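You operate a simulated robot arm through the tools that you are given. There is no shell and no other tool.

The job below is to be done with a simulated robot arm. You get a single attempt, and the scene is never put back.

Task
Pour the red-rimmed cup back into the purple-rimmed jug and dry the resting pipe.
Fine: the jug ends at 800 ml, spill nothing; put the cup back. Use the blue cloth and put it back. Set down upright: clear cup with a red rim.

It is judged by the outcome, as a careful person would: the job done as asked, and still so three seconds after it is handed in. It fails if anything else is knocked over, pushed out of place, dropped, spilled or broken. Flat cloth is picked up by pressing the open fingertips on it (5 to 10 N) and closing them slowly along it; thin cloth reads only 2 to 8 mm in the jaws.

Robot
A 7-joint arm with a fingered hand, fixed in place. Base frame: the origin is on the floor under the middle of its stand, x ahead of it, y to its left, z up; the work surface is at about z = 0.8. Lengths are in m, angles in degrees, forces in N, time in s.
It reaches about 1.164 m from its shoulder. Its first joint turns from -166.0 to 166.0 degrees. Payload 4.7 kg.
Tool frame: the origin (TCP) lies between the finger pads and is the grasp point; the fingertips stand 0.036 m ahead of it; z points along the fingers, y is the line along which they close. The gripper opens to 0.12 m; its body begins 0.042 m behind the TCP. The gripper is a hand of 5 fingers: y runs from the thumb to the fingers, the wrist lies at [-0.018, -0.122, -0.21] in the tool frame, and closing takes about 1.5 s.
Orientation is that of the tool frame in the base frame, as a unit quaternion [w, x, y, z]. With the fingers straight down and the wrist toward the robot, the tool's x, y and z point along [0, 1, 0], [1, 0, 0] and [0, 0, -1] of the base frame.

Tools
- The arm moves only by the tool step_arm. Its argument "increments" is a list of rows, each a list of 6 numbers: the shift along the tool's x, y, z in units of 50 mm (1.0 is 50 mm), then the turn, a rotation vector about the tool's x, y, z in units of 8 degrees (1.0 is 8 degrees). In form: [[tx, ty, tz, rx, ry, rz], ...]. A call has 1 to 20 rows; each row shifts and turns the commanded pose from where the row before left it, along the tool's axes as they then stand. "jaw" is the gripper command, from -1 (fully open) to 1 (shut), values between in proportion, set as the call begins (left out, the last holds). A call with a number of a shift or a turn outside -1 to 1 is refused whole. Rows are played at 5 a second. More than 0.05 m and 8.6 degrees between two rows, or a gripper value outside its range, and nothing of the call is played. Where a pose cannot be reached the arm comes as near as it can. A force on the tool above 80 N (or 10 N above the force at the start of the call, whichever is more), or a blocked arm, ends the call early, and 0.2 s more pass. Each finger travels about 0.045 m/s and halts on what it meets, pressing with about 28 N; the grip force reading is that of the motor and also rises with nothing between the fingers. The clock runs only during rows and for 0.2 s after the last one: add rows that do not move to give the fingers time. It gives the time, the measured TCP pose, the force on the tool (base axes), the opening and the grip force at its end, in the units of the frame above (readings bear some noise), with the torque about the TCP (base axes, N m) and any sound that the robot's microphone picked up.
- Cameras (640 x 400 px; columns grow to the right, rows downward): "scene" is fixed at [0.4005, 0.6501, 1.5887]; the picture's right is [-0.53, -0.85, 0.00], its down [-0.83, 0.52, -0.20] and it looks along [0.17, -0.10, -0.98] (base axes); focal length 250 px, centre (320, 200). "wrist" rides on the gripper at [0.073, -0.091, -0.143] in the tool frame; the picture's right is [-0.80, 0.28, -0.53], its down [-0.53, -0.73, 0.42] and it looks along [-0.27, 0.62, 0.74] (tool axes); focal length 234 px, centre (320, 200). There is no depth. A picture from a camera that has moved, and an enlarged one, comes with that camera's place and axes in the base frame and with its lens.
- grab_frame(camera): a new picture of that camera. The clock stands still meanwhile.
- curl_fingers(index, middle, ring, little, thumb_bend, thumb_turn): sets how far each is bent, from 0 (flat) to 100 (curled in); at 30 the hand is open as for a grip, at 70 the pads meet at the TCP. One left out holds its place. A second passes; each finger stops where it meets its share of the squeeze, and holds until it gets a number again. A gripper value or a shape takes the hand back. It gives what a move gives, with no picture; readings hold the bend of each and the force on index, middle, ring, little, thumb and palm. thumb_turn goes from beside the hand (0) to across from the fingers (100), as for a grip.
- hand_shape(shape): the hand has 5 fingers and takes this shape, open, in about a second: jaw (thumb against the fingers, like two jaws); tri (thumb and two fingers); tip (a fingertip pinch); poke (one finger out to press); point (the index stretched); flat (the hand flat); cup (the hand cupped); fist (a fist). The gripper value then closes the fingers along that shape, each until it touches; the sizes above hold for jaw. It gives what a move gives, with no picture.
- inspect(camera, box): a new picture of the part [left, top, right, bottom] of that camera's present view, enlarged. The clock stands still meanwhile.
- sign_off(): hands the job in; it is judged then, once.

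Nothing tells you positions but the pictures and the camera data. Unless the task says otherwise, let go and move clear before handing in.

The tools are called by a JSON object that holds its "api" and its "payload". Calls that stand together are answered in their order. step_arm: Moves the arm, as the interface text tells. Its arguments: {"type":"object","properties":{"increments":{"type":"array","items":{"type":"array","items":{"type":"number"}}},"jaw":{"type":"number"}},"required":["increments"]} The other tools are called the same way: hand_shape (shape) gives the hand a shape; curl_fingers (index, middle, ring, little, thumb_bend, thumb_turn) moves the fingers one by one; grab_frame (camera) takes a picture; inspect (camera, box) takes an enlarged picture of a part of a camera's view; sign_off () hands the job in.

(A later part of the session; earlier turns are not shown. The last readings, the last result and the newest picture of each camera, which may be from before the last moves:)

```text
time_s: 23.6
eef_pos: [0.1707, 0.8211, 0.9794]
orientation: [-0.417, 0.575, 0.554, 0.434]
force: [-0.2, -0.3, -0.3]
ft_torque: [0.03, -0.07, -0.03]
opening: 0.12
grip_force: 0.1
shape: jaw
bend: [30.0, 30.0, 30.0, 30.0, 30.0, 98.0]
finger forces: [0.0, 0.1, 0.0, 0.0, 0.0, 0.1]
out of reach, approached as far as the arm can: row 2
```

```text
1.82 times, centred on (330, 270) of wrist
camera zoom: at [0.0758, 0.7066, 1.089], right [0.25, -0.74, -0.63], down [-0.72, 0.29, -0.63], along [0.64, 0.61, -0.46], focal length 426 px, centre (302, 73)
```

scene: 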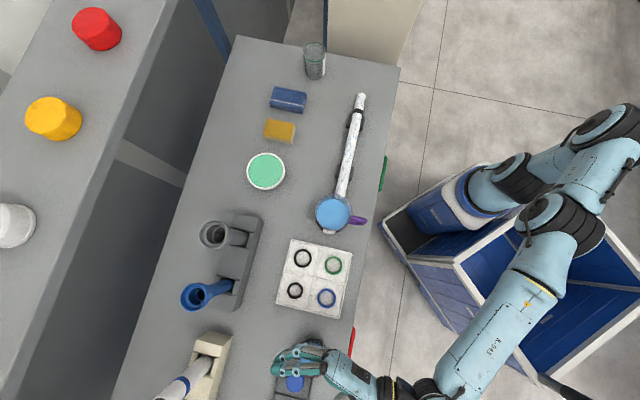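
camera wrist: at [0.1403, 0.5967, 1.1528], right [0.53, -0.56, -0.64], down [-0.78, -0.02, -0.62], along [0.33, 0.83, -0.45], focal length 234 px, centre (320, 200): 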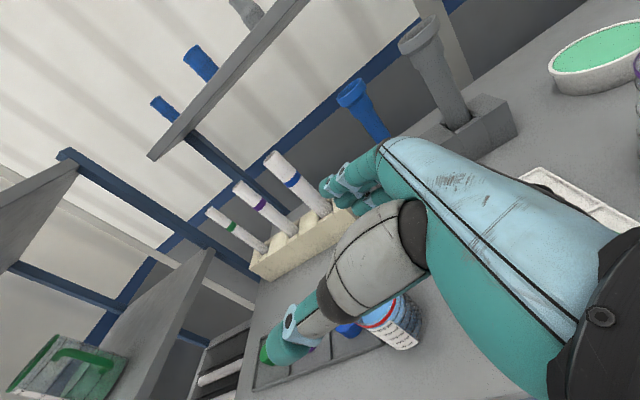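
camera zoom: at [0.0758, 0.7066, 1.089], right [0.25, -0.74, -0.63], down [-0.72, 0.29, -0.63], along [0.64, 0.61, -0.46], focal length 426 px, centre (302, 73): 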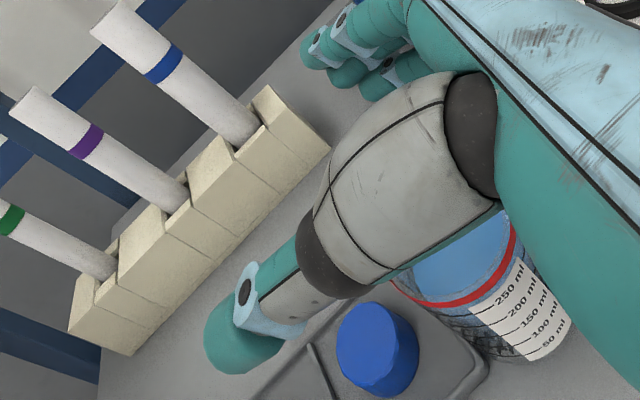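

There seems to be a limit on how low and close the wrist can come, regardless of heading. A grasp from a heading of about 55° with 25° downward pitch keeps the wrist farther out and still allows the pour, so I'll rise and turn to that.

{"api": "step_arm", "payload": {"increments": [[0.673, 0, -0.193, 0, 0, 0], [0.673, 0, -0.193, 0, 0, 0], [0, 0, 0, -0.769, -0.22, 0.289], [0, 0, 0, -0.769, -0.22, 0.289], [0, 0, 0, -0.769, -0.22, 0.289], [0, 0, 0, -0.769, -0.22, 0.289], [0, 0, 0, -0.769, -0.22, 0.289], [0, 0, 0, 0, 0, 0]]}}

{"api": "grab_frame", "payload": {"camera": "scene"}}

{"api": "grab_frame", "payload": {"camera": "wrist"}}

```text
time_s: 25.4
eef_pos: [0.171, 0.8213, 1.0496]
orientation: [-0.255, 0.746, 0.386, 0.479]
force: [1.4, 0.5, -1.0]
ft_torque: [0.0, -0.01, -0.02]
opening: 0.1198
grip_force: 0.1
shape: jaw
bend: [30.0, 30.0, 30.0, 30.0, 30.0, 98.0]
finger forces: [0.1, 0.0, 0.0, 0.0, 0.0, 0.0]
```

```text
taken
```

scene: 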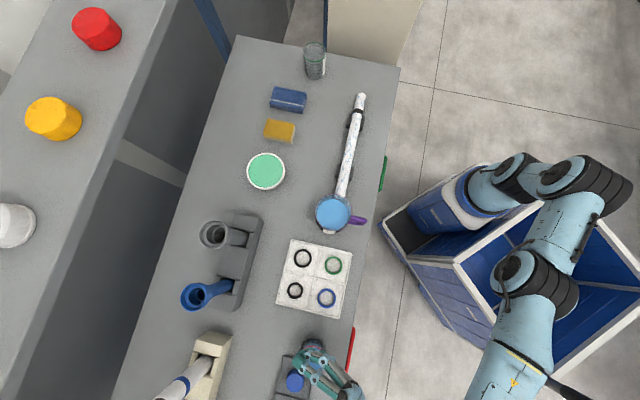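

```text
taken
camera wrist: at [0.0397, 0.7893, 1.1762], right [-0.24, -0.82, -0.52], down [-0.51, 0.56, -0.65], along [0.83, 0.11, -0.55], focal length 234 px, centre (320, 200)
```

wrist: 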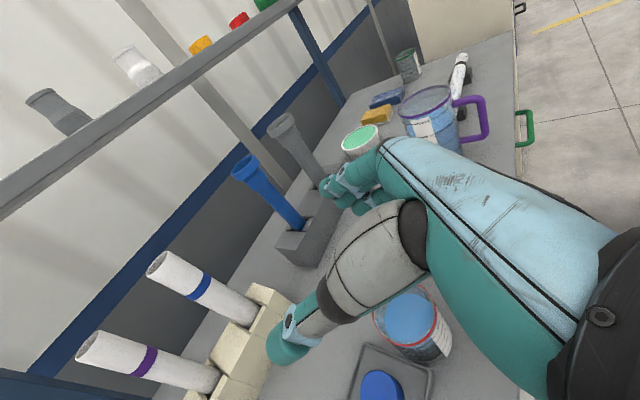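

Now the cup is visible from a new angle. I'll enlarge it to refine its position.

{"api": "inspect", "payload": {"camera": "wrist", "box": [345, 270, 475, 370]}}

{"api": "inspect", "payload": {"camera": "scene", "box": [250, 310, 394, 400]}}

```text
4.00 times, centred on (410, 320) of wrist
camera zoom: at [0.0397, 0.7893, 1.1762], right [-0.24, -0.82, -0.52], down [-0.51, 0.56, -0.65], along [0.83, 0.11, -0.55], focal length 937 px, centre (-40, -280)
```

zoom: 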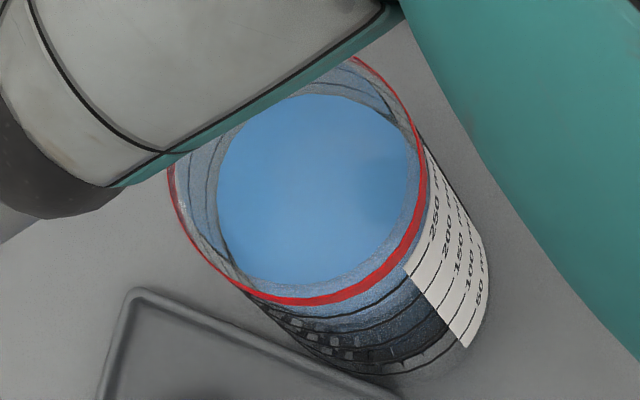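

```text
4.44 times, centred on (322, 355) of scene
camera zoom: at [0.4005, 0.6501, 1.5887], right [-0.53, -0.85, 0.0], down [-0.83, 0.52, -0.2], along [0.17, -0.1, -0.98], focal length 1112 px, centre (311, -489)
```

zoom: 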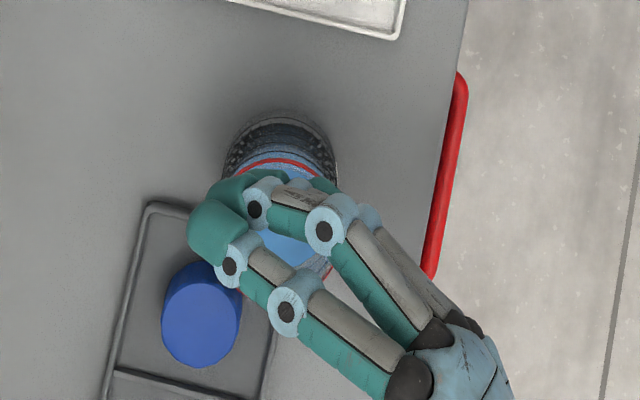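

Three views now agree: cup centre [0.175, 0.813], rim at 0.887. I'll shift over it and descend to z = 0.96 first.

{"api": "step_arm", "payload": {"increments": [[-0.617, 0.063, 0.085, 0, 0, 0], [-0.617, 0.063, 0.085, 0, 0, 0], [-0.617, 0.063, 0.085, 0, 0, 0], [0, 0, 0, 0, 0, 0]]}}

{"api": "inspect", "payload": {"camera": "scene", "box": [250, 310, 394, 400]}}

{"api": "grab_frame", "payload": {"camera": "wrist"}}

```text
time_s: 26.4
eef_pos: [0.1637, 0.7937, 0.9607]
orientation: [-0.254, 0.745, 0.387, 0.479]
force: [0.1, 0.5, 0.2]
ft_torque: [-0.02, -0.01, 0.0]
opening: 0.1197
grip_force: 0.1
shape: jaw
bend: [30.0, 30.0, 30.0, 30.0, 30.0, 98.0]
finger forces: [0.0, 0.0, 0.0, 0.0, 0.0, 0.1]
```

```text
4.44 times, centred on (322, 355) of scene
camera zoom: at [0.4005, 0.6501, 1.5887], right [-0.53, -0.85, 0.0], down [-0.83, 0.52, -0.2], along [0.17, -0.1, -0.98], focal length 1112 px, centre (311, -489)
```

zoom: 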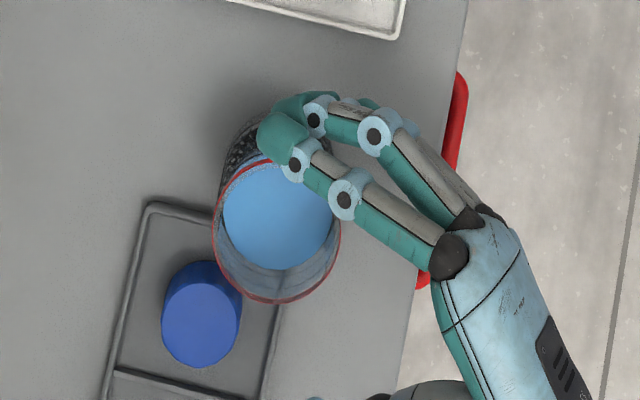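

```text
taken
camera wrist: at [0.0326, 0.7621, 1.0865], right [-0.24, -0.82, -0.52], down [-0.51, 0.56, -0.65], along [0.83, 0.11, -0.55], focal length 234 px, centre (320, 200)
```

wrist: 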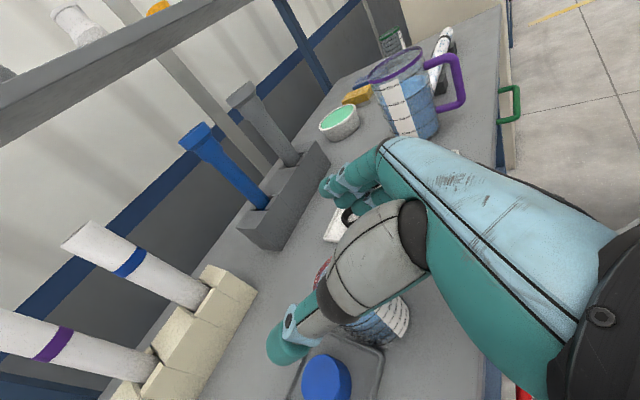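

Position is good and reachable. I'll descend halfway and check from above before going fully down.

{"api": "step_arm", "payload": {"increments": [[-0.401, 0.005, 0.181, 0, 0, 0], [-0.401, 0.005, 0.181, 0, 0, 0], [0, 0, 0, 0, 0, 0]]}}

{"api": "inspect", "payload": {"camera": "scene", "box": [250, 310, 394, 400]}}

{"api": "inspect", "payload": {"camera": "wrist", "box": [240, 200, 440, 400]}}

```text
time_s: 27.2
eef_pos: [0.1658, 0.8001, 0.9301]
orientation: [-0.25, 0.747, 0.392, 0.475]
force: [-0.8, 1.2, 0.1]
ft_torque: [0.01, -0.04, -0.02]
opening: 0.1197
grip_force: 0.1
shape: jaw
bend: [30.0, 30.0, 30.0, 30.0, 30.0, 98.0]
finger forces: [0.1, 0.0, 0.0, 0.1, 0.1, 0.1]
out of reach, approached as far as the arm can: row 2
```

```text
4.44 times, centred on (322, 355) of scene
camera zoom: at [0.4005, 0.6501, 1.5887], right [-0.53, -0.85, 0.0], down [-0.83, 0.52, -0.2], along [0.17, -0.1, -0.98], focal length 1112 px, centre (311, -489)
```

zoom: 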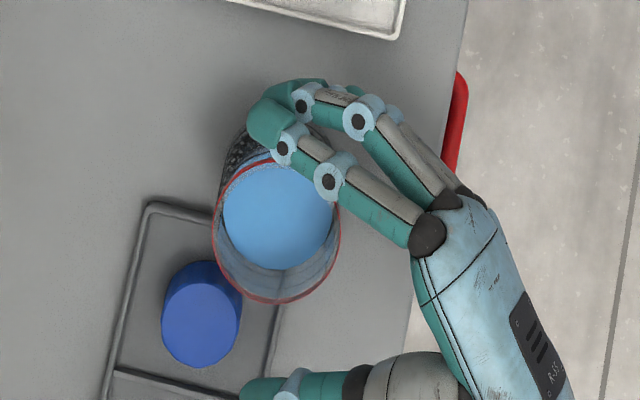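

```text
2.00 times, centred on (340, 300) of wrist
camera zoom: at [0.0344, 0.7705, 1.0569], right [-0.23, -0.83, -0.51], down [-0.51, 0.55, -0.66], along [0.83, 0.1, -0.55], focal length 468 px, centre (280, 0)
```

zoom: 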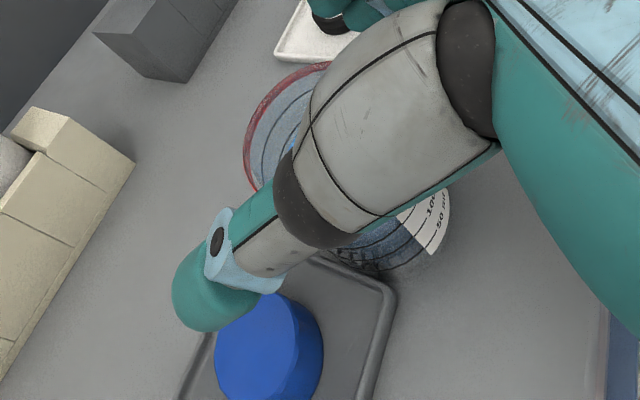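

The wrist won't go lower at this hand roll, so a steeper hand pitch at the grasp (about 45°) looks necessary, which means tipping farther later. Before choosing it, I'll rehearse the pour empty-handed at a heading around 135° to see how far the hand can pitch.

{"api": "step_arm", "payload": {"increments": [[0.77, 0, -0.36, 0, 0, 0], [0.77, 0, -0.36, 0, 0, 0], [0.77, 0, -0.36, 0, 0, 0], [0.77, 0, -0.36, 0, 0, 0], [0.074, 0.835, -0.137, 0, -1, 0], [0.054, 0.835, -0.146, 0, -1, 0], [0.033, 0.835, -0.152, 0, -1, 0], [0.012, 0.835, -0.156, 0, -1, 0], [-0.01, 0.835, -0.156, 0, -1, 0], [-0.032, 0.835, -0.153, 0, -1, 0], [-0.053, 0.835, -0.147, 0, -1, 0], [-0.073, 0.835, -0.138, 0, -1, 0], [0, 0, 0, 0, 0, -1], [0, 0, 0, 0, 0, -1], [0, 0, 0, 0, 0, -1], [0, 0, 0, 0, 0, -1], [0, 0, 0, 0, 0, -1], [0, 0, 0, 0, 0, -1], [0, 0, 0, 0, 0, -1], [0, 0, 0, 0, 0, 0]]}}

{"api": "grab_frame", "payload": {"camera": "scene"}}

```text
time_s: 31.4
eef_pos: [0.4179, 0.5755, 1.1465]
orientation: [-0.004, 0.564, 0.825, 0.015]
force: [0.9, 0.2, 0.9]
ft_torque: [-0.01, 0.0, -0.02]
opening: 0.1202
grip_force: 0.1
shape: jaw
bend: [30.0, 30.0, 30.0, 30.0, 30.0, 98.0]
finger forces: [0.0, 0.0, 0.1, 0.1, 0.1, 0.0]
```

```text
taken
```

scene: 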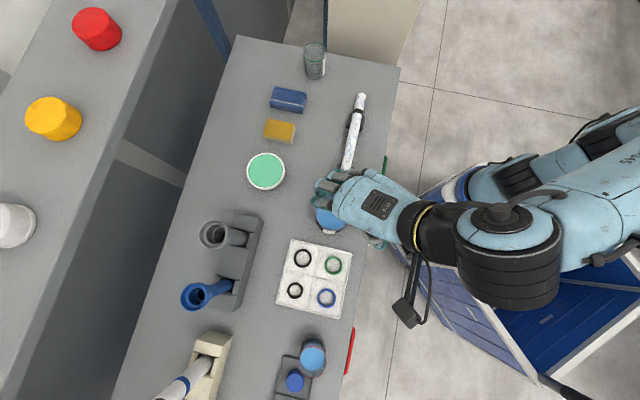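

That went smoothly. Now I'll turn to heading 135° and keep pitching to find the limit.

{"api": "step_arm", "payload": {"increments": [[0, 0, 0, 0, 0, -1], [0, 0, 0, 0, 0, -1], [0, 0, 0, 0, 0, -1], [0, 0, 0, 0, -1, 0], [0, 0, 0, 0, -1, 0], [0, 0, 0, 0, -1, 0], [0, 0, 0, 0, -1, 0], [0, 0, 0, 0, -1, 0], [0, 0, 0, 0, -1, 0], [0, 0, 0, 0, -1, 0], [0, 0, 0, 0, 0, 0]]}}

{"api": "grab_frame", "payload": {"camera": "scene"}}

{"api": "grab_frame", "payload": {"camera": "wrist"}}

```text
time_s: 33.8
eef_pos: [0.4182, 0.5756, 1.1466]
orientation: [0.434, 0.344, 0.816, -0.166]
force: [-0.5, -0.1, -0.3]
ft_torque: [-0.02, -0.01, 0.0]
opening: 0.12
grip_force: 0.0
shape: jaw
bend: [30.0, 30.0, 30.0, 30.0, 30.0, 98.0]
finger forces: [0.1, 0.0, 0.1, 0.1, 0.0, 0.0]
```

```text
taken
```

scene: 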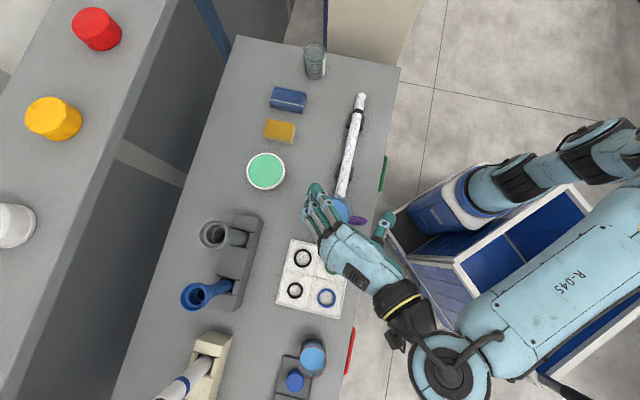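

```text
taken
camera wrist: at [0.2409, 0.6223, 1.1664], right [0.2, 0.16, 0.97], down [-0.06, -0.98, 0.17], along [0.98, -0.09, -0.18], focal length 234 px, centre (320, 200)
```

wrist: 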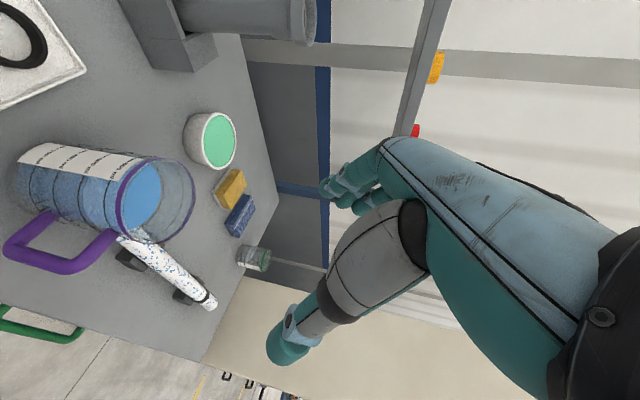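

The hand reaches a pitch of 145° at heading 136° without trouble, so a 45°-pitched grasp allows tipping the cup by 100°. I'll return to the pointing-down posture and turn to heading 75°.

{"api": "step_arm", "payload": {"increments": [[0, 0, 0, 0, 1, 0], [0, 0, 0, 0, 1, 0], [0, 0, 0, 0, 1, 0], [0, 0, 0, 0, 1, 0], [0, 0, 0, 0, 1, 0], [0, 0, 0, 0, 1, 0], [0, 0, 0, 0, 1, 0], [0, 0, 0, 0, 0, 0.956], [0, 0, 0, 0, 0, 0.956], [0, 0, 0, 0, 0, 0.956], [0, 0, 0, 0, 0, 0.956], [0, 0, 0, 0, 0, 0.956], [0, 0, 0, 0, 0, 0.956], [0, 0, 0, 0, 0, 0.956], [0, 0, 0, 0, 0, 0.956], [0, 0, 0, 0, 0, 0]]}}

```text
time_s: 37.2
eef_pos: [0.4176, 0.5767, 1.1462]
orientation: [-0.009, 0.799, 0.601, 0.012]
force: [-0.6, -0.7, 0.4]
ft_torque: [0.03, -0.01, 0.02]
opening: 0.1199
grip_force: 0.0
shape: jaw
bend: [30.0, 30.0, 30.0, 30.0, 30.0, 98.0]
finger forces: [0.0, 0.0, 0.0, 0.0, 0.0, 0.0]
```

Now I'll carry the hand over to above the cup while raising it to a 45° pitch.

{"api": "step_arm", "payload": {"increments": [[0.367, -0.745, 0.251, 0, 0.675, 0], [0.341, -0.745, 0.284, 0, 0.675, 0], [0.313, -0.745, 0.315, 0, 0.675, 0], [0.282, -0.745, 0.343, 0, 0.675, 0], [0.249, -0.745, 0.368, 0, 0.675, 0], [0.213, -0.745, 0.39, 0, 0.675, 0], [0.175, -0.745, 0.408, 0, 0.675, 0], [0.136, -0.745, 0.423, 0, 0.675, 0], [0, 0, 0, 0, 0, 0]]}}

{"api": "grab_frame", "payload": {"camera": "scene"}}

{"api": "grab_frame", "payload": {"camera": "wrist"}}

```text
time_s: 39.2
eef_pos: [0.1731, 0.8035, 1.0495]
orientation: [-0.231, 0.738, 0.555, 0.307]
force: [0.8, -0.1, 0.1]
ft_torque: [0.0, 0.0, -0.01]
opening: 0.1198
grip_force: 0.1
shape: jaw
bend: [30.0, 30.0, 30.0, 30.0, 30.0, 98.0]
finger forces: [0.1, 0.0, 0.1, 0.0, 0.0, 0.0]
```

```text
taken
```

scene: 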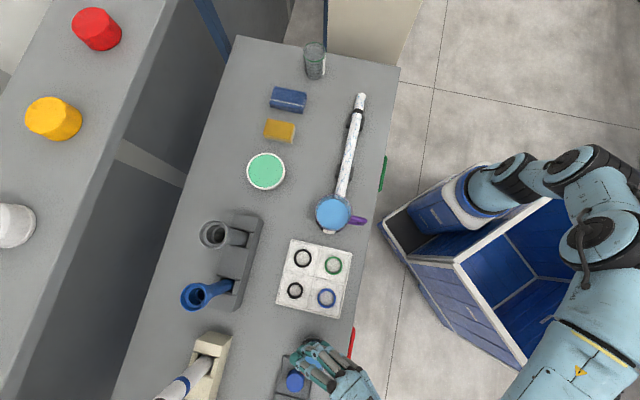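

```text
taken
camera wrist: at [0.0722, 0.7797, 1.2028], right [0.01, -0.98, -0.2], down [-0.72, 0.13, -0.68], along [0.69, 0.15, -0.71], focal length 234 px, centre (320, 200)
```

wrist: 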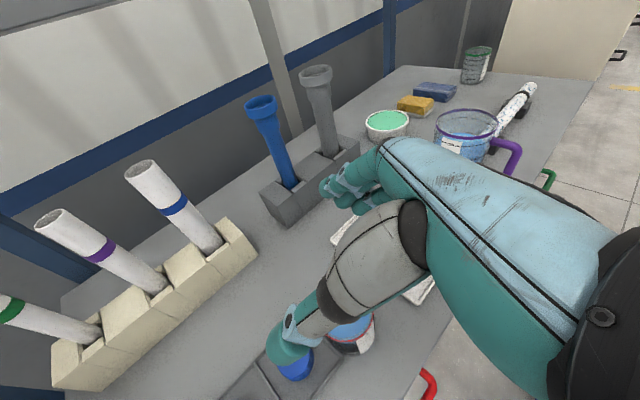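

The pose is as planned (heading 74°, pitch 45°) right above the cup. I'll descend to z = 0.93 and check.

{"api": "step_arm", "payload": {"increments": [[-0.565, 0, 0.562, 0, 0, 0], [-0.565, 0, 0.562, 0, 0, 0], [-0.565, 0, 0.562, 0, 0, 0], [0, 0, 0, 0, 0, 0]]}}

{"api": "inspect", "payload": {"camera": "scene", "box": [250, 310, 394, 400]}}

{"api": "grab_frame", "payload": {"camera": "wrist"}}

```text
time_s: 40.2
eef_pos: [0.1728, 0.8023, 0.9313]
orientation: [-0.229, 0.738, 0.556, 0.306]
force: [-0.4, 0.3, 0.6]
ft_torque: [0.02, 0.02, 0.01]
opening: 0.1201
grip_force: 0.2
shape: jaw
bend: [30.0, 30.0, 30.0, 30.0, 30.0, 98.0]
finger forces: [0.0, 0.0, 0.1, 0.0, 0.1, 0.1]
```

```text
4.44 times, centred on (322, 355) of scene
camera zoom: at [0.4005, 0.6501, 1.5887], right [-0.53, -0.85, 0.0], down [-0.83, 0.52, -0.2], along [0.17, -0.1, -0.98], focal length 1112 px, centre (311, -489)
```

zoom: 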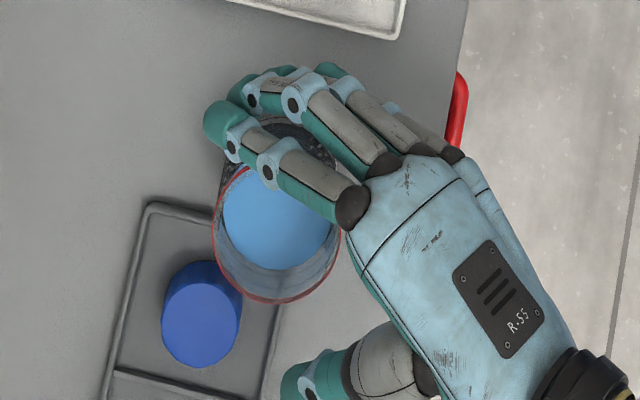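

```text
taken
camera wrist: at [0.0729, 0.7784, 1.0839], right [0.01, -0.98, -0.2], down [-0.72, 0.13, -0.68], along [0.69, 0.15, -0.71], focal length 234 px, centre (320, 200)
```

wrist: 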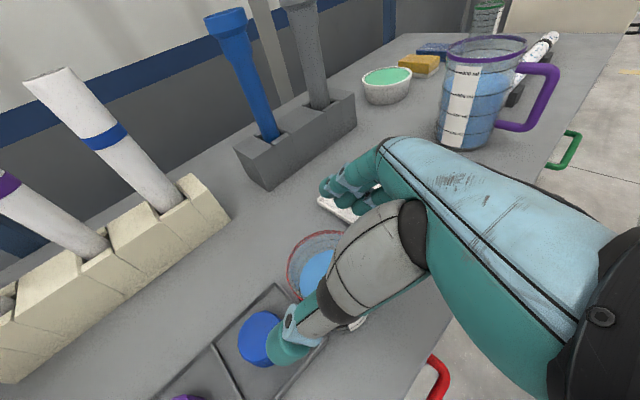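

Still reachable and clear. I'll lower the last 6 cm to the grasp height.

{"api": "step_arm", "payload": {"increments": [[-0.21, 0, 0.238, 0, 0, 0], [-0.21, 0, 0.238, 0, 0, 0], [-0.21, 0, 0.238, 0, 0, 0], [-0.21, 0, 0.238, 0, 0, 0], [0, 0, 0, 0, 0, 0]]}}

{"api": "inspect", "payload": {"camera": "scene", "box": [250, 310, 394, 400]}}

{"api": "inspect", "payload": {"camera": "wrist", "box": [220, 200, 440, 400]}}

```text
time_s: 41.4
eef_pos: [0.175, 0.8053, 0.8681]
orientation: [-0.229, 0.738, 0.557, 0.305]
force: [-0.4, 0.7, -0.3]
ft_torque: [-0.02, 0.01, 0.04]
opening: 0.1199
grip_force: 0.1
shape: jaw
bend: [30.0, 30.0, 30.0, 30.0, 30.0, 98.0]
finger forces: [0.0, 0.0, 0.1, 0.0, 0.1, 0.1]
```

```text
4.44 times, centred on (322, 355) of scene
camera zoom: at [0.4005, 0.6501, 1.5887], right [-0.53, -0.85, 0.0], down [-0.83, 0.52, -0.2], along [0.17, -0.1, -0.98], focal length 1112 px, centre (311, -489)
```

zoom: 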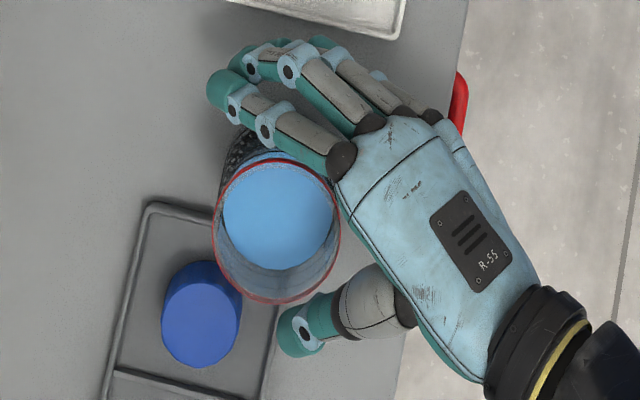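

```text
2.00 times, centred on (330, 300) of wrist
camera zoom: at [0.074, 0.7823, 1.0208], right [0.01, -0.98, -0.2], down [-0.72, 0.13, -0.68], along [0.69, 0.15, -0.71], focal length 468 px, centre (300, 0)
```

zoom: 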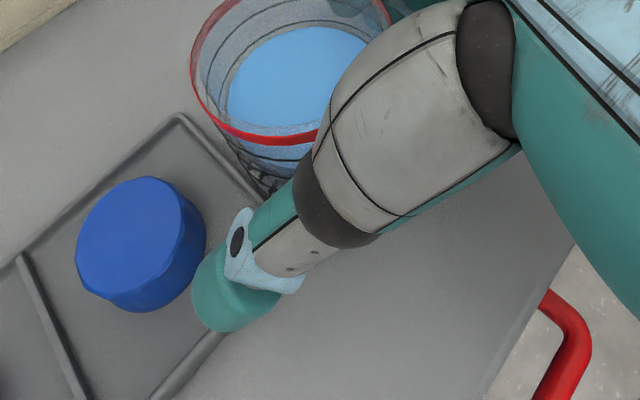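

The cup sits midway between thumb and fingers. I'll close thumb, middle, ring and little finger on it, keeping the index open since it stands above the rim.

{"api": "curl_fingers", "payload": {"middle": 60, "ring": 60, "little": 60, "thumb_bend": 60}}

{"api": "inspect", "payload": {"camera": "scene", "box": [250, 310, 394, 400]}}

{"api": "inspect", "payload": {"camera": "wrist", "box": [220, 160, 440, 360]}}

```text
time_s: 42.4
eef_pos: [0.1755, 0.8071, 0.8682]
orientation: [-0.23, 0.738, 0.555, 0.307]
force: [5.2, -4.2, 5.3]
ft_torque: [-0.2, -0.58, 0.03]
opening: 0.0949
grip_force: 15.3
shape: fingers
bend: [30.0, 50.0, 51.0, 60.0, 52.0, 96.0]
finger forces: [0.1, 9.1, 8.9, 0.1, 13.5, 0.1]
```

```text
4.44 times, centred on (322, 355) of scene
camera zoom: at [0.4005, 0.6501, 1.5887], right [-0.53, -0.85, 0.0], down [-0.83, 0.52, -0.2], along [0.17, -0.1, -0.98], focal length 1112 px, centre (311, -489)
```

zoom: 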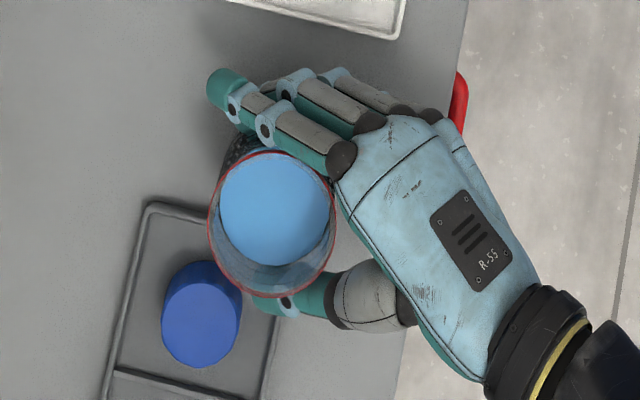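

```text
2.00 times, centred on (330, 260) of wrist
camera zoom: at [0.0746, 0.782, 1.0214], right [0.01, -0.98, -0.2], down [-0.72, 0.13, -0.68], along [0.69, 0.15, -0.71], focal length 468 px, centre (300, 80)
```

zoom: 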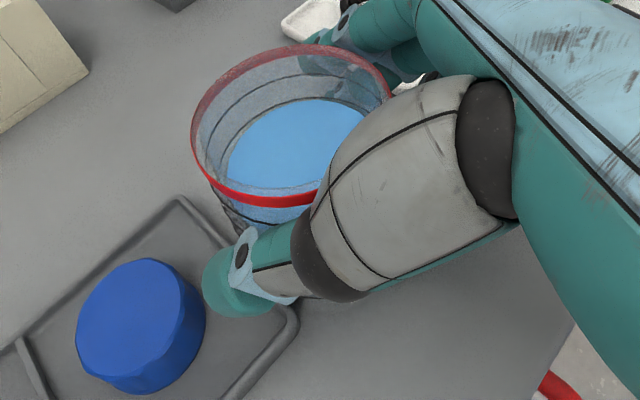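

Contact is made: middle, ring and thumb press with about 9–13 N, and the cup shifted by some 6 mm toward the fingers. I'll check that it's still upright, then lift it a little.

{"api": "inspect", "payload": {"camera": "scene", "box": [280, 325, 344, 385]}}

{"api": "step_arm", "payload": {"increments": [[0.071, 0, -0.071, 0, 0, 0], [0.071, 0, -0.071, 0, 0, 0], [0.071, 0, -0.071, 0, 0, 0], [0.071, 0, -0.071, 0, 0, 0], [0, 0, 0, 0, 0, 0]]}}

{"api": "inspect", "payload": {"camera": "scene", "box": [280, 325, 344, 385]}}

```text
6.67 times, centred on (312, 355) of scene
camera zoom: at [0.4005, 0.6501, 1.5887], right [-0.53, -0.85, 0.0], down [-0.83, 0.52, -0.2], along [0.17, -0.1, -0.98], focal length 1668 px, centre (373, -833)
```

zoom: 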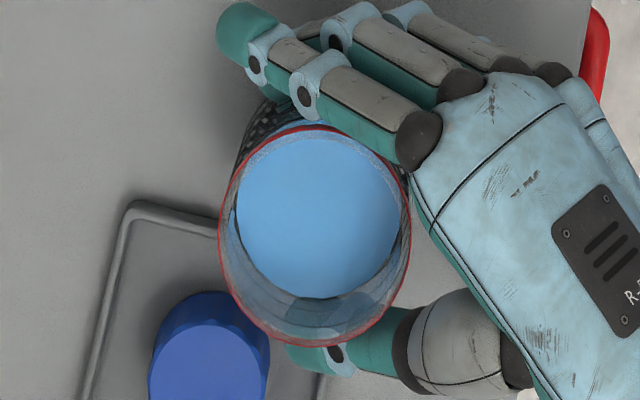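

```text
time_s: 43.6
eef_pos: [0.1744, 0.8065, 0.8889]
orientation: [-0.229, 0.738, 0.556, 0.306]
force: [-0.7, 0.2, -2.4]
ft_torque: [-0.04, 0.02, 0.01]
opening: 0.0952
grip_force: 14.2
shape: fingers
bend: [30.0, 52.0, 53.0, 60.0, 52.0, 95.0]
finger forces: [0.0, 7.4, 6.8, 0.1, 14.6, 0.1]
```

```text
6.67 times, centred on (312, 355) of scene
camera zoom: at [0.4005, 0.6501, 1.5887], right [-0.53, -0.85, 0.0], down [-0.83, 0.52, -0.2], along [0.17, -0.1, -0.98], focal length 1668 px, centre (373, -833)
```

zoom: 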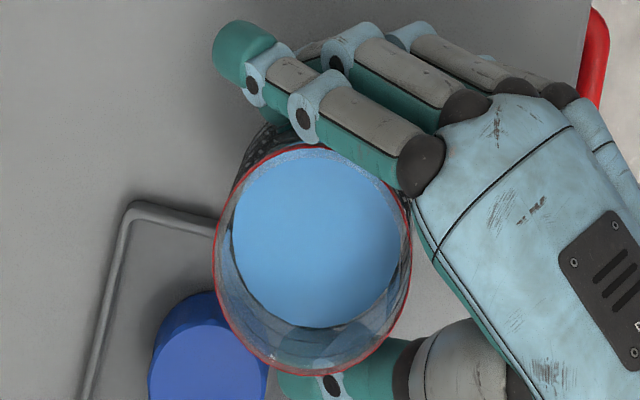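

The cup is held (about 2.4 N) and lifted 2 cm, upright. I'll raise it and carry it level toward the jug at moderate speed.

{"api": "step_arm", "payload": {"increments": [[0.355, 0, -0.353, 0, 0, 0], [0.355, 0, -0.353, 0, 0, 0], [0.355, 0, -0.353, 0, 0, 0], [0.355, 0, -0.353, 0, 0, 0], [0.355, 0, -0.353, 0, 0, 0], [0.355, 0, -0.353, 0, 0, 0], [0.355, 0, -0.353, 0, 0, 0], [0.355, 0, -0.353, 0, 0, 0], [0, 0, 0, 0, 0, 0]]}}

{"api": "grab_frame", "payload": {"camera": "scene"}}

{"api": "grab_frame", "payload": {"camera": "wrist"}}

```text
time_s: 45.6
eef_pos: [0.1753, 0.8057, 1.0879]
orientation: [-0.229, 0.737, 0.557, 0.306]
force: [0.5, 0.0, -2.6]
ft_torque: [0.0, 0.01, 0.0]
opening: 0.0952
grip_force: 14.3
shape: fingers
bend: [30.0, 52.0, 53.0, 60.0, 52.0, 95.0]
finger forces: [0.1, 7.3, 6.6, 0.0, 14.5, 0.1]
```

```text
taken
```

scene: 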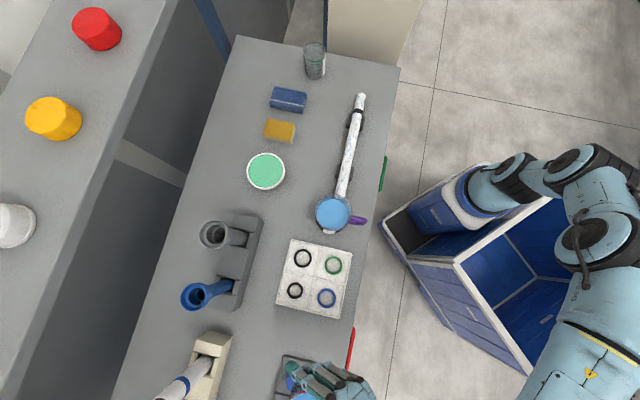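

```text
taken
camera wrist: at [0.0735, 0.7832, 1.2408], right [0.01, -0.98, -0.2], down [-0.72, 0.13, -0.68], along [0.69, 0.15, -0.71], focal length 234 px, centre (320, 200)
```

wrist: 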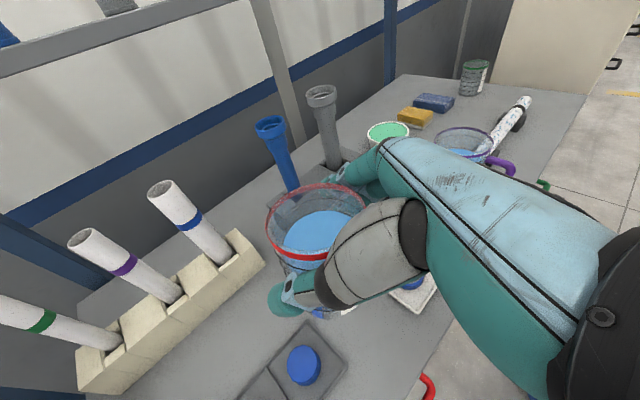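

The cup hangs upright in the hand with its water at rest. Now I'll carry it level toward the jug, staying well above everything.

{"api": "step_arm", "payload": {"increments": [[-0.152, 0.461, -0.21, 0, 0, 0], [-0.152, 0.461, -0.21, 0, 0, 0], [-0.152, 0.461, -0.21, 0, 0, 0], [-0.152, 0.461, -0.21, 0, 0, 0], [-0.152, 0.461, -0.21, 0, 0, 0], [-0.152, 0.461, -0.21, 0, 0, 0], [-0.152, 0.461, -0.21, 0, 0, 0], [-0.152, 0.461, -0.21, 0, 0, 0], [-0.152, 0.461, -0.21, 0, 0, 0], [-0.152, 0.461, -0.21, 0, 0, 0], [0, 0, 0, 0, 0, 0]]}}

{"api": "grab_frame", "payload": {"camera": "scene"}}

```text
time_s: 48.0
eef_pos: [0.3609, 0.6192, 1.108]
orientation: [-0.23, 0.738, 0.556, 0.306]
force: [-0.1, 0.1, -3.2]
ft_torque: [-0.02, 0.01, 0.0]
opening: 0.0953
grip_force: 14.0
shape: fingers
bend: [30.0, 52.0, 53.0, 60.0, 52.0, 95.0]
finger forces: [0.0, 7.4, 6.5, 0.1, 14.5, 0.1]
```

```text
taken
```

scene: 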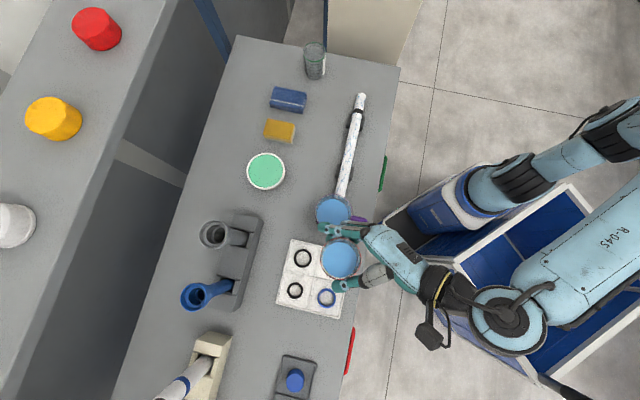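

Now I'll turn the heading by about 56° in place, keeping the cup upright.

{"api": "step_arm", "payload": {"increments": [[0, 0, 0, 0.497, 0, -0.494], [0, 0, 0, 0.497, 0, -0.494], [0, 0, 0, 0.497, 0, -0.494], [0, 0, 0, 0.497, 0, -0.494], [0, 0, 0, 0.497, 0, -0.494], [0, 0, 0, 0.497, 0, -0.494], [0, 0, 0, 0.497, 0, -0.494], [0, 0, 0, 0.497, 0, -0.494], [0, 0, 0, 0.497, 0, -0.494], [0, 0, 0, 0.497, 0, -0.494], [0, 0, 0, 0, 0, 0]]}}

{"api": "grab_frame", "payload": {"camera": "scene"}}

{"api": "grab_frame", "payload": {"camera": "wrist"}}

```text
time_s: 50.4
eef_pos: [0.3616, 0.619, 1.1079]
orientation: [-0.348, 0.391, 0.836, 0.161]
force: [-0.2, 0.3, -2.7]
ft_torque: [0.02, 0.0, -0.01]
opening: 0.0952
grip_force: 14.5
shape: fingers
bend: [30.0, 52.0, 53.0, 60.0, 52.0, 95.0]
finger forces: [0.1, 7.4, 6.6, 0.1, 14.2, 0.1]
```

```text
taken
```

scene: 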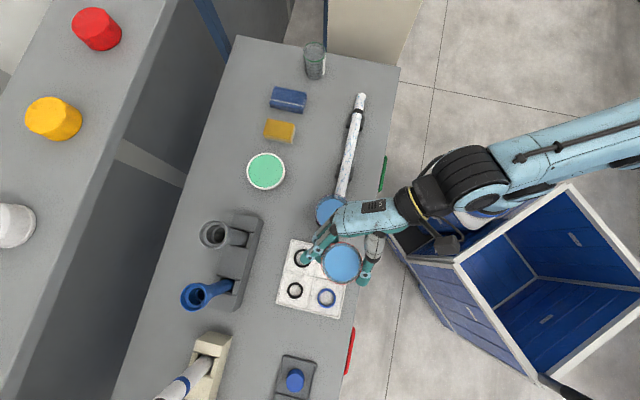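

```text
taken
camera wrist: at [0.3252, 0.5226, 1.2615], right [0.82, -0.54, -0.2], down [-0.51, -0.53, -0.67], along [0.26, 0.65, -0.71], focal length 234 px, centre (320, 200)
```

wrist: 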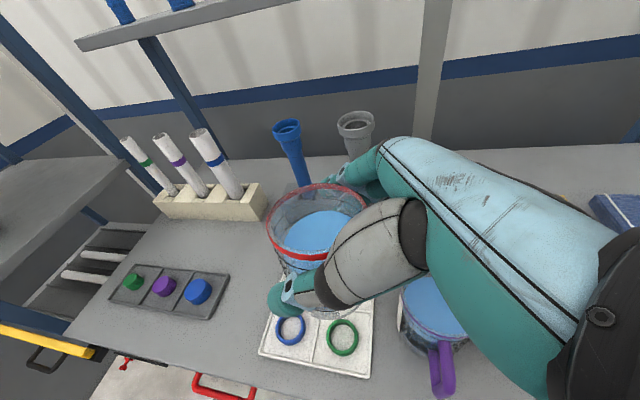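

Heading is 130° and the cup is upright. Next I'll move it to the pre-pour point, lip side facing over the jug and still 7 cm above its rim.

{"api": "step_arm", "payload": {"increments": [[-0.346, 0.134, -0.316, 0, 0, 0], [-0.346, 0.134, -0.316, 0, 0, 0], [-0.346, 0.134, -0.316, 0, 0, 0], [-0.346, 0.134, -0.316, 0, 0, 0], [-0.346, 0.134, -0.316, 0, 0, 0], [-0.346, 0.134, -0.316, 0, 0, 0], [-0.346, 0.134, -0.316, 0, 0, 0], [0, 0, 0, 0, 0, 0]]}}

{"api": "grab_frame", "payload": {"camera": "scene"}}

{"api": "grab_frame", "payload": {"camera": "wrist"}}

```text
time_s: 52.2
eef_pos: [0.5038, 0.5249, 1.1013]
orientation: [-0.347, 0.39, 0.838, 0.16]
force: [-0.7, -1.2, -1.6]
ft_torque: [0.01, 0.0, 0.02]
opening: 0.0951
grip_force: 13.9
shape: fingers
bend: [30.0, 52.0, 53.0, 60.0, 52.0, 95.0]
finger forces: [0.0, 7.4, 6.7, 0.0, 14.1, 0.0]
```

```text
taken
```

scene: 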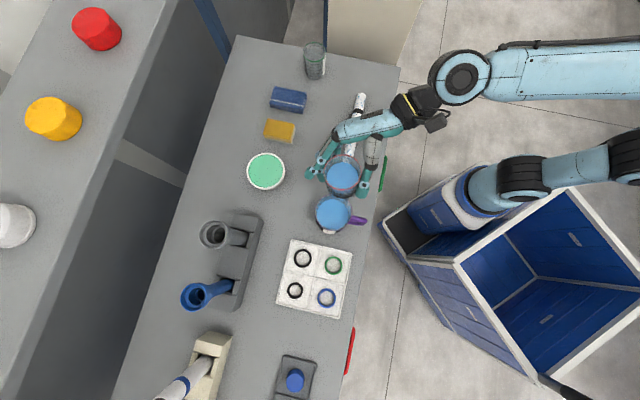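

```text
taken
camera wrist: at [0.4666, 0.4279, 1.2541], right [0.82, -0.54, -0.2], down [-0.51, -0.53, -0.67], along [0.26, 0.65, -0.71], focal length 234 px, centre (320, 200)
```

wrist: 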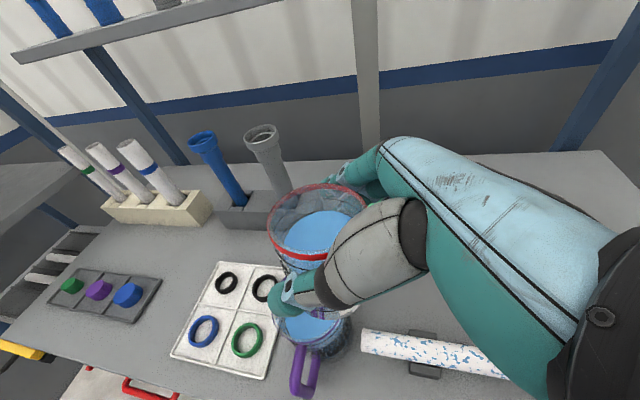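

The cup is lined up with the jug. I'll start tipping to about 32° (not yet pouring) while lowering the lip closer to the jug's mouth.

{"api": "step_arm", "payload": {"increments": [[-0.114, 0, 0.112, 0, -0.5, 0], [-0.114, 0, 0.112, 0, -0.5, 0], [-0.097, 0, 0.127, 0, -0.5, 0], [-0.097, 0, 0.127, 0, -0.5, 0], [-0.078, 0, 0.14, 0, -0.5, 0], [-0.078, 0, 0.14, 0, -0.5, 0], [-0.058, 0, 0.149, 0, -0.5, 0], [-0.058, 0, 0.149, 0, -0.5, 0], [0, 0, 0, 0, 0, 0]]}}

{"api": "inspect", "payload": {"camera": "scene", "box": [270, 110, 430, 240]}}

{"api": "grab_frame", "payload": {"camera": "wrist"}}

```text
time_s: 54.2
eef_pos: [0.5033, 0.5234, 1.0374]
orientation: [-0.103, 0.42, 0.901, 0.047]
force: [0.0, 0.1, -1.4]
ft_torque: [0.0, -0.02, -0.03]
opening: 0.0953
grip_force: 13.3
shape: fingers
bend: [30.0, 52.0, 54.0, 60.0, 52.0, 95.0]
finger forces: [0.0, 7.4, 6.3, 0.1, 13.9, 0.0]
```

```text
3.08 times, centred on (350, 175) of scene
camera zoom: at [0.4005, 0.6501, 1.5887], right [-0.53, -0.85, 0.0], down [-0.83, 0.52, -0.2], along [0.17, -0.1, -0.98], focal length 770 px, centre (228, 277)
```

zoom: 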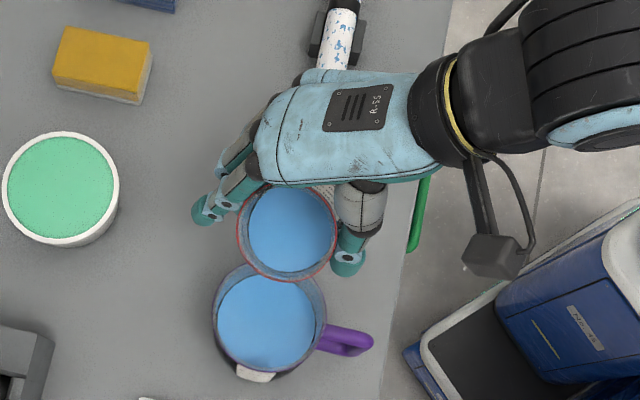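

```text
taken
camera wrist: at [0.4106, 0.4928, 1.1938], right [0.79, -0.51, 0.33], down [-0.29, -0.8, -0.53], along [0.53, 0.33, -0.78], focal length 234 px, centre (320, 200)
```

wrist: 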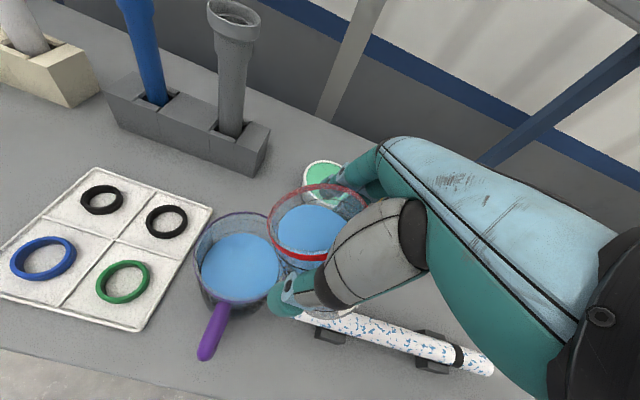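

The lip is above the jug's mouth as computed. Now I'll tip slowly from 32° to about 64°, letting the water start to run.

{"api": "step_arm", "payload": {"increments": [[0.003, 0, 0.022, 0, -0.2, 0], [0.003, 0, 0.022, 0, -0.2, 0], [0.003, 0, 0.022, 0, -0.2, 0], [0.003, 0, 0.022, 0, -0.2, 0], [0.003, 0, 0.022, 0, -0.2, 0], [0.009, 0, 0.014, 0, -0.2, 0], [0.009, 0, 0.014, 0, -0.2, 0], [0.009, 0, 0.014, 0, -0.2, 0], [0.009, 0, 0.014, 0, -0.2, 0], [0.009, 0, 0.014, 0, -0.2, 0]]}}

{"api": "inspect", "payload": {"camera": "scene", "box": [290, 140, 390, 240]}}

{"api": "inspect", "payload": {"camera": "wrist", "box": [170, 150, 390, 370]}}

```text
time_s: 56.4
eef_pos: [0.5016, 0.5256, 1.0286]
orientation: [0.023, 0.422, 0.906, -0.013]
force: [-0.2, -0.2, -2.7]
ft_torque: [0.03, -0.02, -0.02]
opening: 0.0952
grip_force: 13.6
shape: fingers
bend: [30.0, 52.0, 54.0, 60.0, 52.0, 95.0]
finger forces: [0.1, 7.3, 6.0, 0.0, 13.8, 0.0]
```

```text
4.00 times, centred on (340, 190) of scene
camera zoom: at [0.4005, 0.6501, 1.5887], right [-0.53, -0.85, 0.0], down [-0.83, 0.52, -0.2], along [0.17, -0.1, -0.98], focal length 1001 px, centre (240, 240)
```

zoom: 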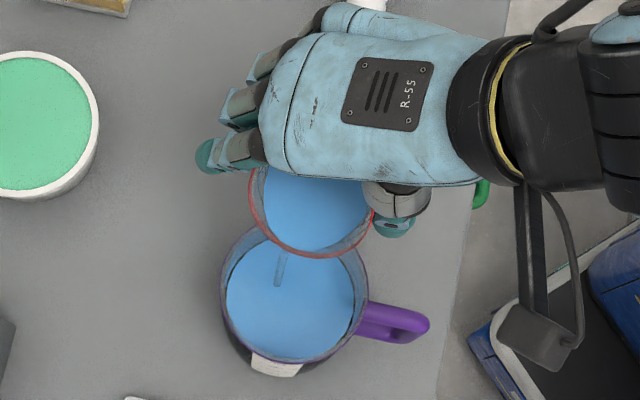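

```text
1.82 times, centred on (280, 260) of wrist
camera zoom: at [0.3816, 0.5271, 1.1681], right [0.71, -0.41, 0.57], down [-0.21, -0.9, -0.39], along [0.67, 0.16, -0.72], focal length 426 px, centre (393, 91)
```

zoom: 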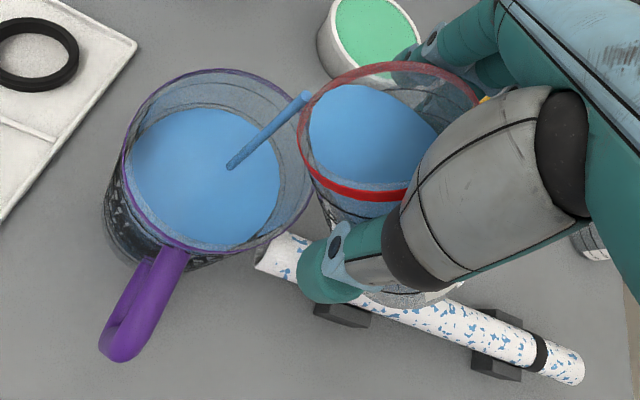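

A thin stream is running straight into the middle of the jug. I'll go on tipping slowly.

{"api": "step_arm", "payload": {"increments": [[0.014, 0, 0.006, 0, -0.2, 0], [0.014, 0, 0.006, 0, -0.2, 0], [0.014, 0, 0.006, 0, -0.2, 0], [0.014, 0, 0.006, 0, -0.2, 0], [0.014, 0, 0.006, 0, -0.2, 0], [0.016, 0, -0.002, 0, -0.2, 0], [0.016, 0, -0.002, 0, -0.2, 0], [0.016, 0, -0.002, 0, -0.2, 0], [0.016, 0, -0.002, 0, -0.2, 0], [0.016, 0, -0.002, 0, -0.2, 0]]}}

{"api": "inspect", "payload": {"camera": "scene", "box": [290, 140, 390, 240]}}

{"api": "inspect", "payload": {"camera": "wrist", "box": [130, 130, 370, 350]}}

```text
time_s: 58.6
eef_pos: [0.4975, 0.5302, 1.0268]
orientation: [0.149, 0.416, 0.894, -0.071]
force: [-0.5, -0.3, -1.1]
ft_torque: [0.07, 0.03, -0.02]
opening: 0.0951
grip_force: 13.5
shape: fingers
bend: [30.0, 52.0, 54.0, 60.0, 52.0, 95.0]
finger forces: [0.0, 7.3, 6.0, 0.0, 13.9, 0.0]
```

```text
4.00 times, centred on (340, 190) of scene
camera zoom: at [0.4005, 0.6501, 1.5887], right [-0.53, -0.85, 0.0], down [-0.83, 0.52, -0.2], along [0.17, -0.1, -0.98], focal length 1001 px, centre (240, 240)
```

zoom: 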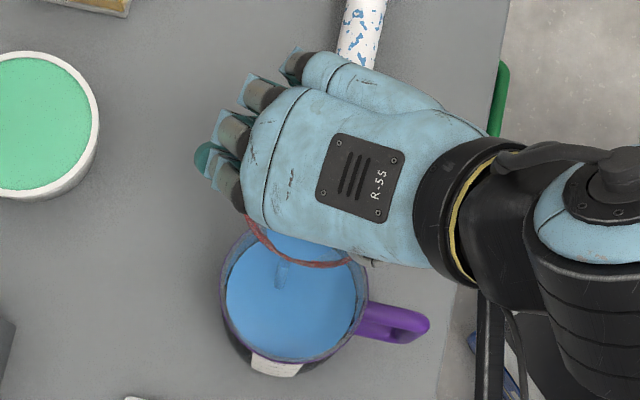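

```text
1.82 times, centred on (250, 240) of wrist
camera zoom: at [0.3545, 0.56, 1.1383], right [0.59, -0.27, 0.76], down [-0.15, -0.96, -0.23], along [0.79, 0.02, -0.61], focal length 426 px, centre (447, 127)
```

zoom: 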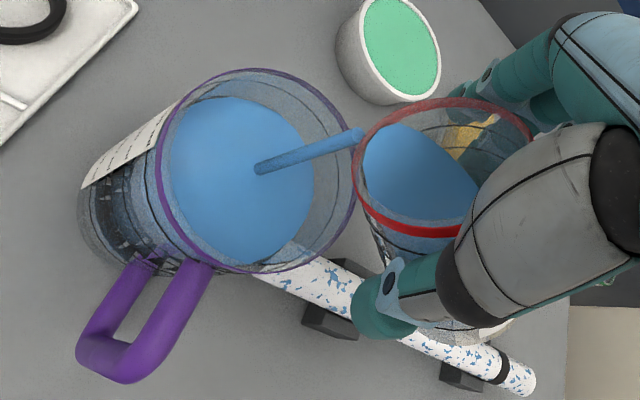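

The water keeps landing centrally and the jug's level rises. I'll continue tipping to about 84°.

{"api": "step_arm", "payload": {"increments": [[0.022, 0, -0.009, 0, -0.25, 0], [0.022, 0, -0.009, 0, -0.25, 0], [0.022, 0, -0.009, 0, -0.25, 0], [0.022, 0, -0.009, 0, -0.25, 0], [0.023, 0, -0.015, 0, -0.25, 0], [0.023, 0, -0.015, 0, -0.25, 0], [0.023, 0, -0.015, 0, -0.25, 0], [0.023, 0, -0.015, 0, -0.25, 0], [0.018, 0, -0.024, 0, -0.25, 0], [0.018, 0, -0.024, 0, -0.25, 0]]}}

{"api": "inspect", "payload": {"camera": "scene", "box": [290, 140, 390, 240]}}

{"api": "inspect", "payload": {"camera": "wrist", "box": [90, 110, 370, 350]}}

```text
time_s: 60.8
eef_pos: [0.4887, 0.5408, 1.0274]
orientation: [0.302, 0.398, 0.854, -0.142]
force: [-0.3, -0.4, -0.3]
ft_torque: [-0.01, 0.02, -0.02]
opening: 0.095
grip_force: 13.9
shape: fingers
bend: [30.0, 52.0, 54.0, 60.0, 52.0, 95.0]
finger forces: [0.0, 7.2, 6.4, 0.0, 14.0, 0.1]
```

```text
4.00 times, centred on (340, 190) of scene
camera zoom: at [0.4005, 0.6501, 1.5887], right [-0.53, -0.85, 0.0], down [-0.83, 0.52, -0.2], along [0.17, -0.1, -0.98], focal length 1001 px, centre (240, 240)
```

zoom: 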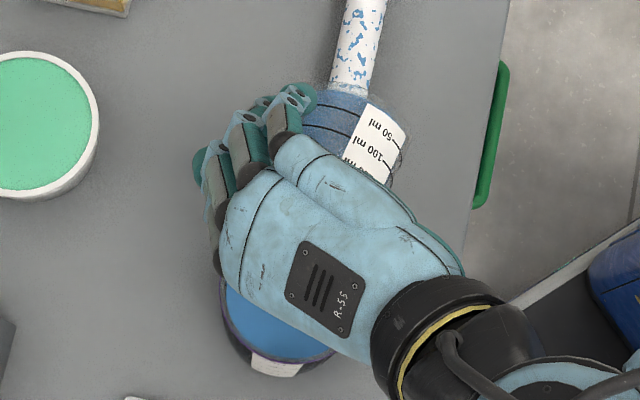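

```text
1.67 times, centred on (230, 230) of wrist
camera zoom: at [0.3257, 0.5938, 1.0931], right [0.4, -0.04, 0.91], down [-0.12, -0.99, 0.01], along [0.91, -0.12, -0.41], focal length 390 px, centre (470, 150)
```

zoom: 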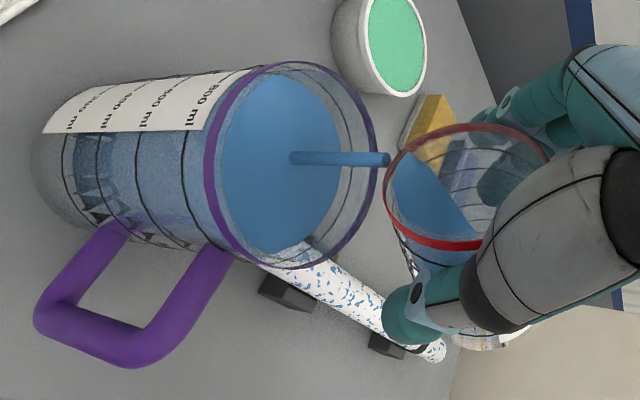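

Still pouring cleanly. I'll hold this tilt for a moment so the flow settles and check the jug level.

{"api": "step_arm", "payload": {"increments": [[0, 0, 0, 0, 0, 0], [0, 0, 0, 0, 0, 0], [0, 0, 0, 0, 0, 0], [0, 0, 0, 0, 0, 0], [0, 0, 0, 0, 0, 0], [0, 0, 0, 0, 0, 0], [0, 0, 0, 0, 0, 0], [0, 0, 0, 0, 0, 0]]}}

{"api": "inspect", "payload": {"camera": "wrist", "box": [90, 110, 370, 350]}}

{"api": "inspect", "payload": {"camera": "wrist", "box": [100, 130, 260, 270]}}

```text
time_s: 62.6
eef_pos: [0.4886, 0.5405, 1.0276]
orientation: [0.302, 0.398, 0.854, -0.142]
force: [0.3, -0.4, -1.8]
ft_torque: [0.02, 0.01, -0.02]
opening: 0.095
grip_force: 13.4
shape: fingers
bend: [30.0, 52.0, 54.0, 60.0, 52.0, 95.0]
finger forces: [0.0, 7.1, 6.4, 0.0, 13.9, 0.0]
```

```text
1.67 times, centred on (230, 230) of wrist
camera zoom: at [0.3256, 0.5937, 1.0931], right [0.41, -0.04, 0.91], down [-0.12, -0.99, 0.01], along [0.91, -0.12, -0.41], focal length 390 px, centre (470, 150)
```

zoom: 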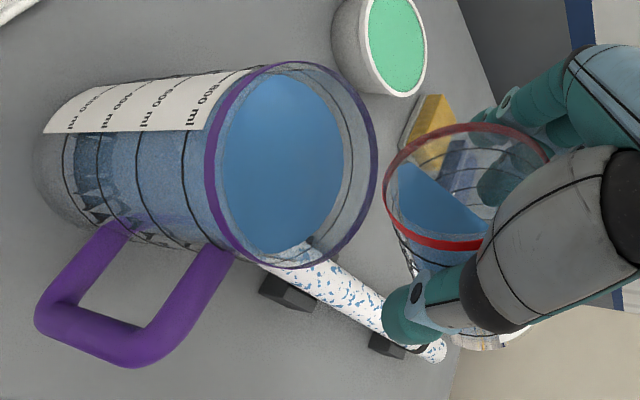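

```text
2.86 times, centred on (180, 200) of wrist
camera zoom: at [0.3256, 0.5937, 1.0931], right [0.41, -0.04, 0.91], down [-0.12, -0.99, 0.01], along [0.91, -0.12, -0.41], focal length 669 px, centre (720, 200)
```

zoom: 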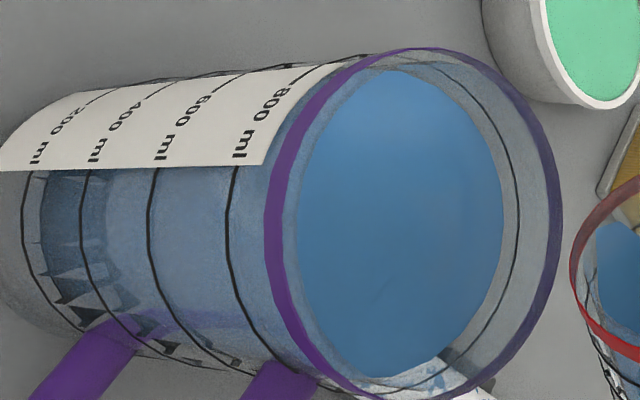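

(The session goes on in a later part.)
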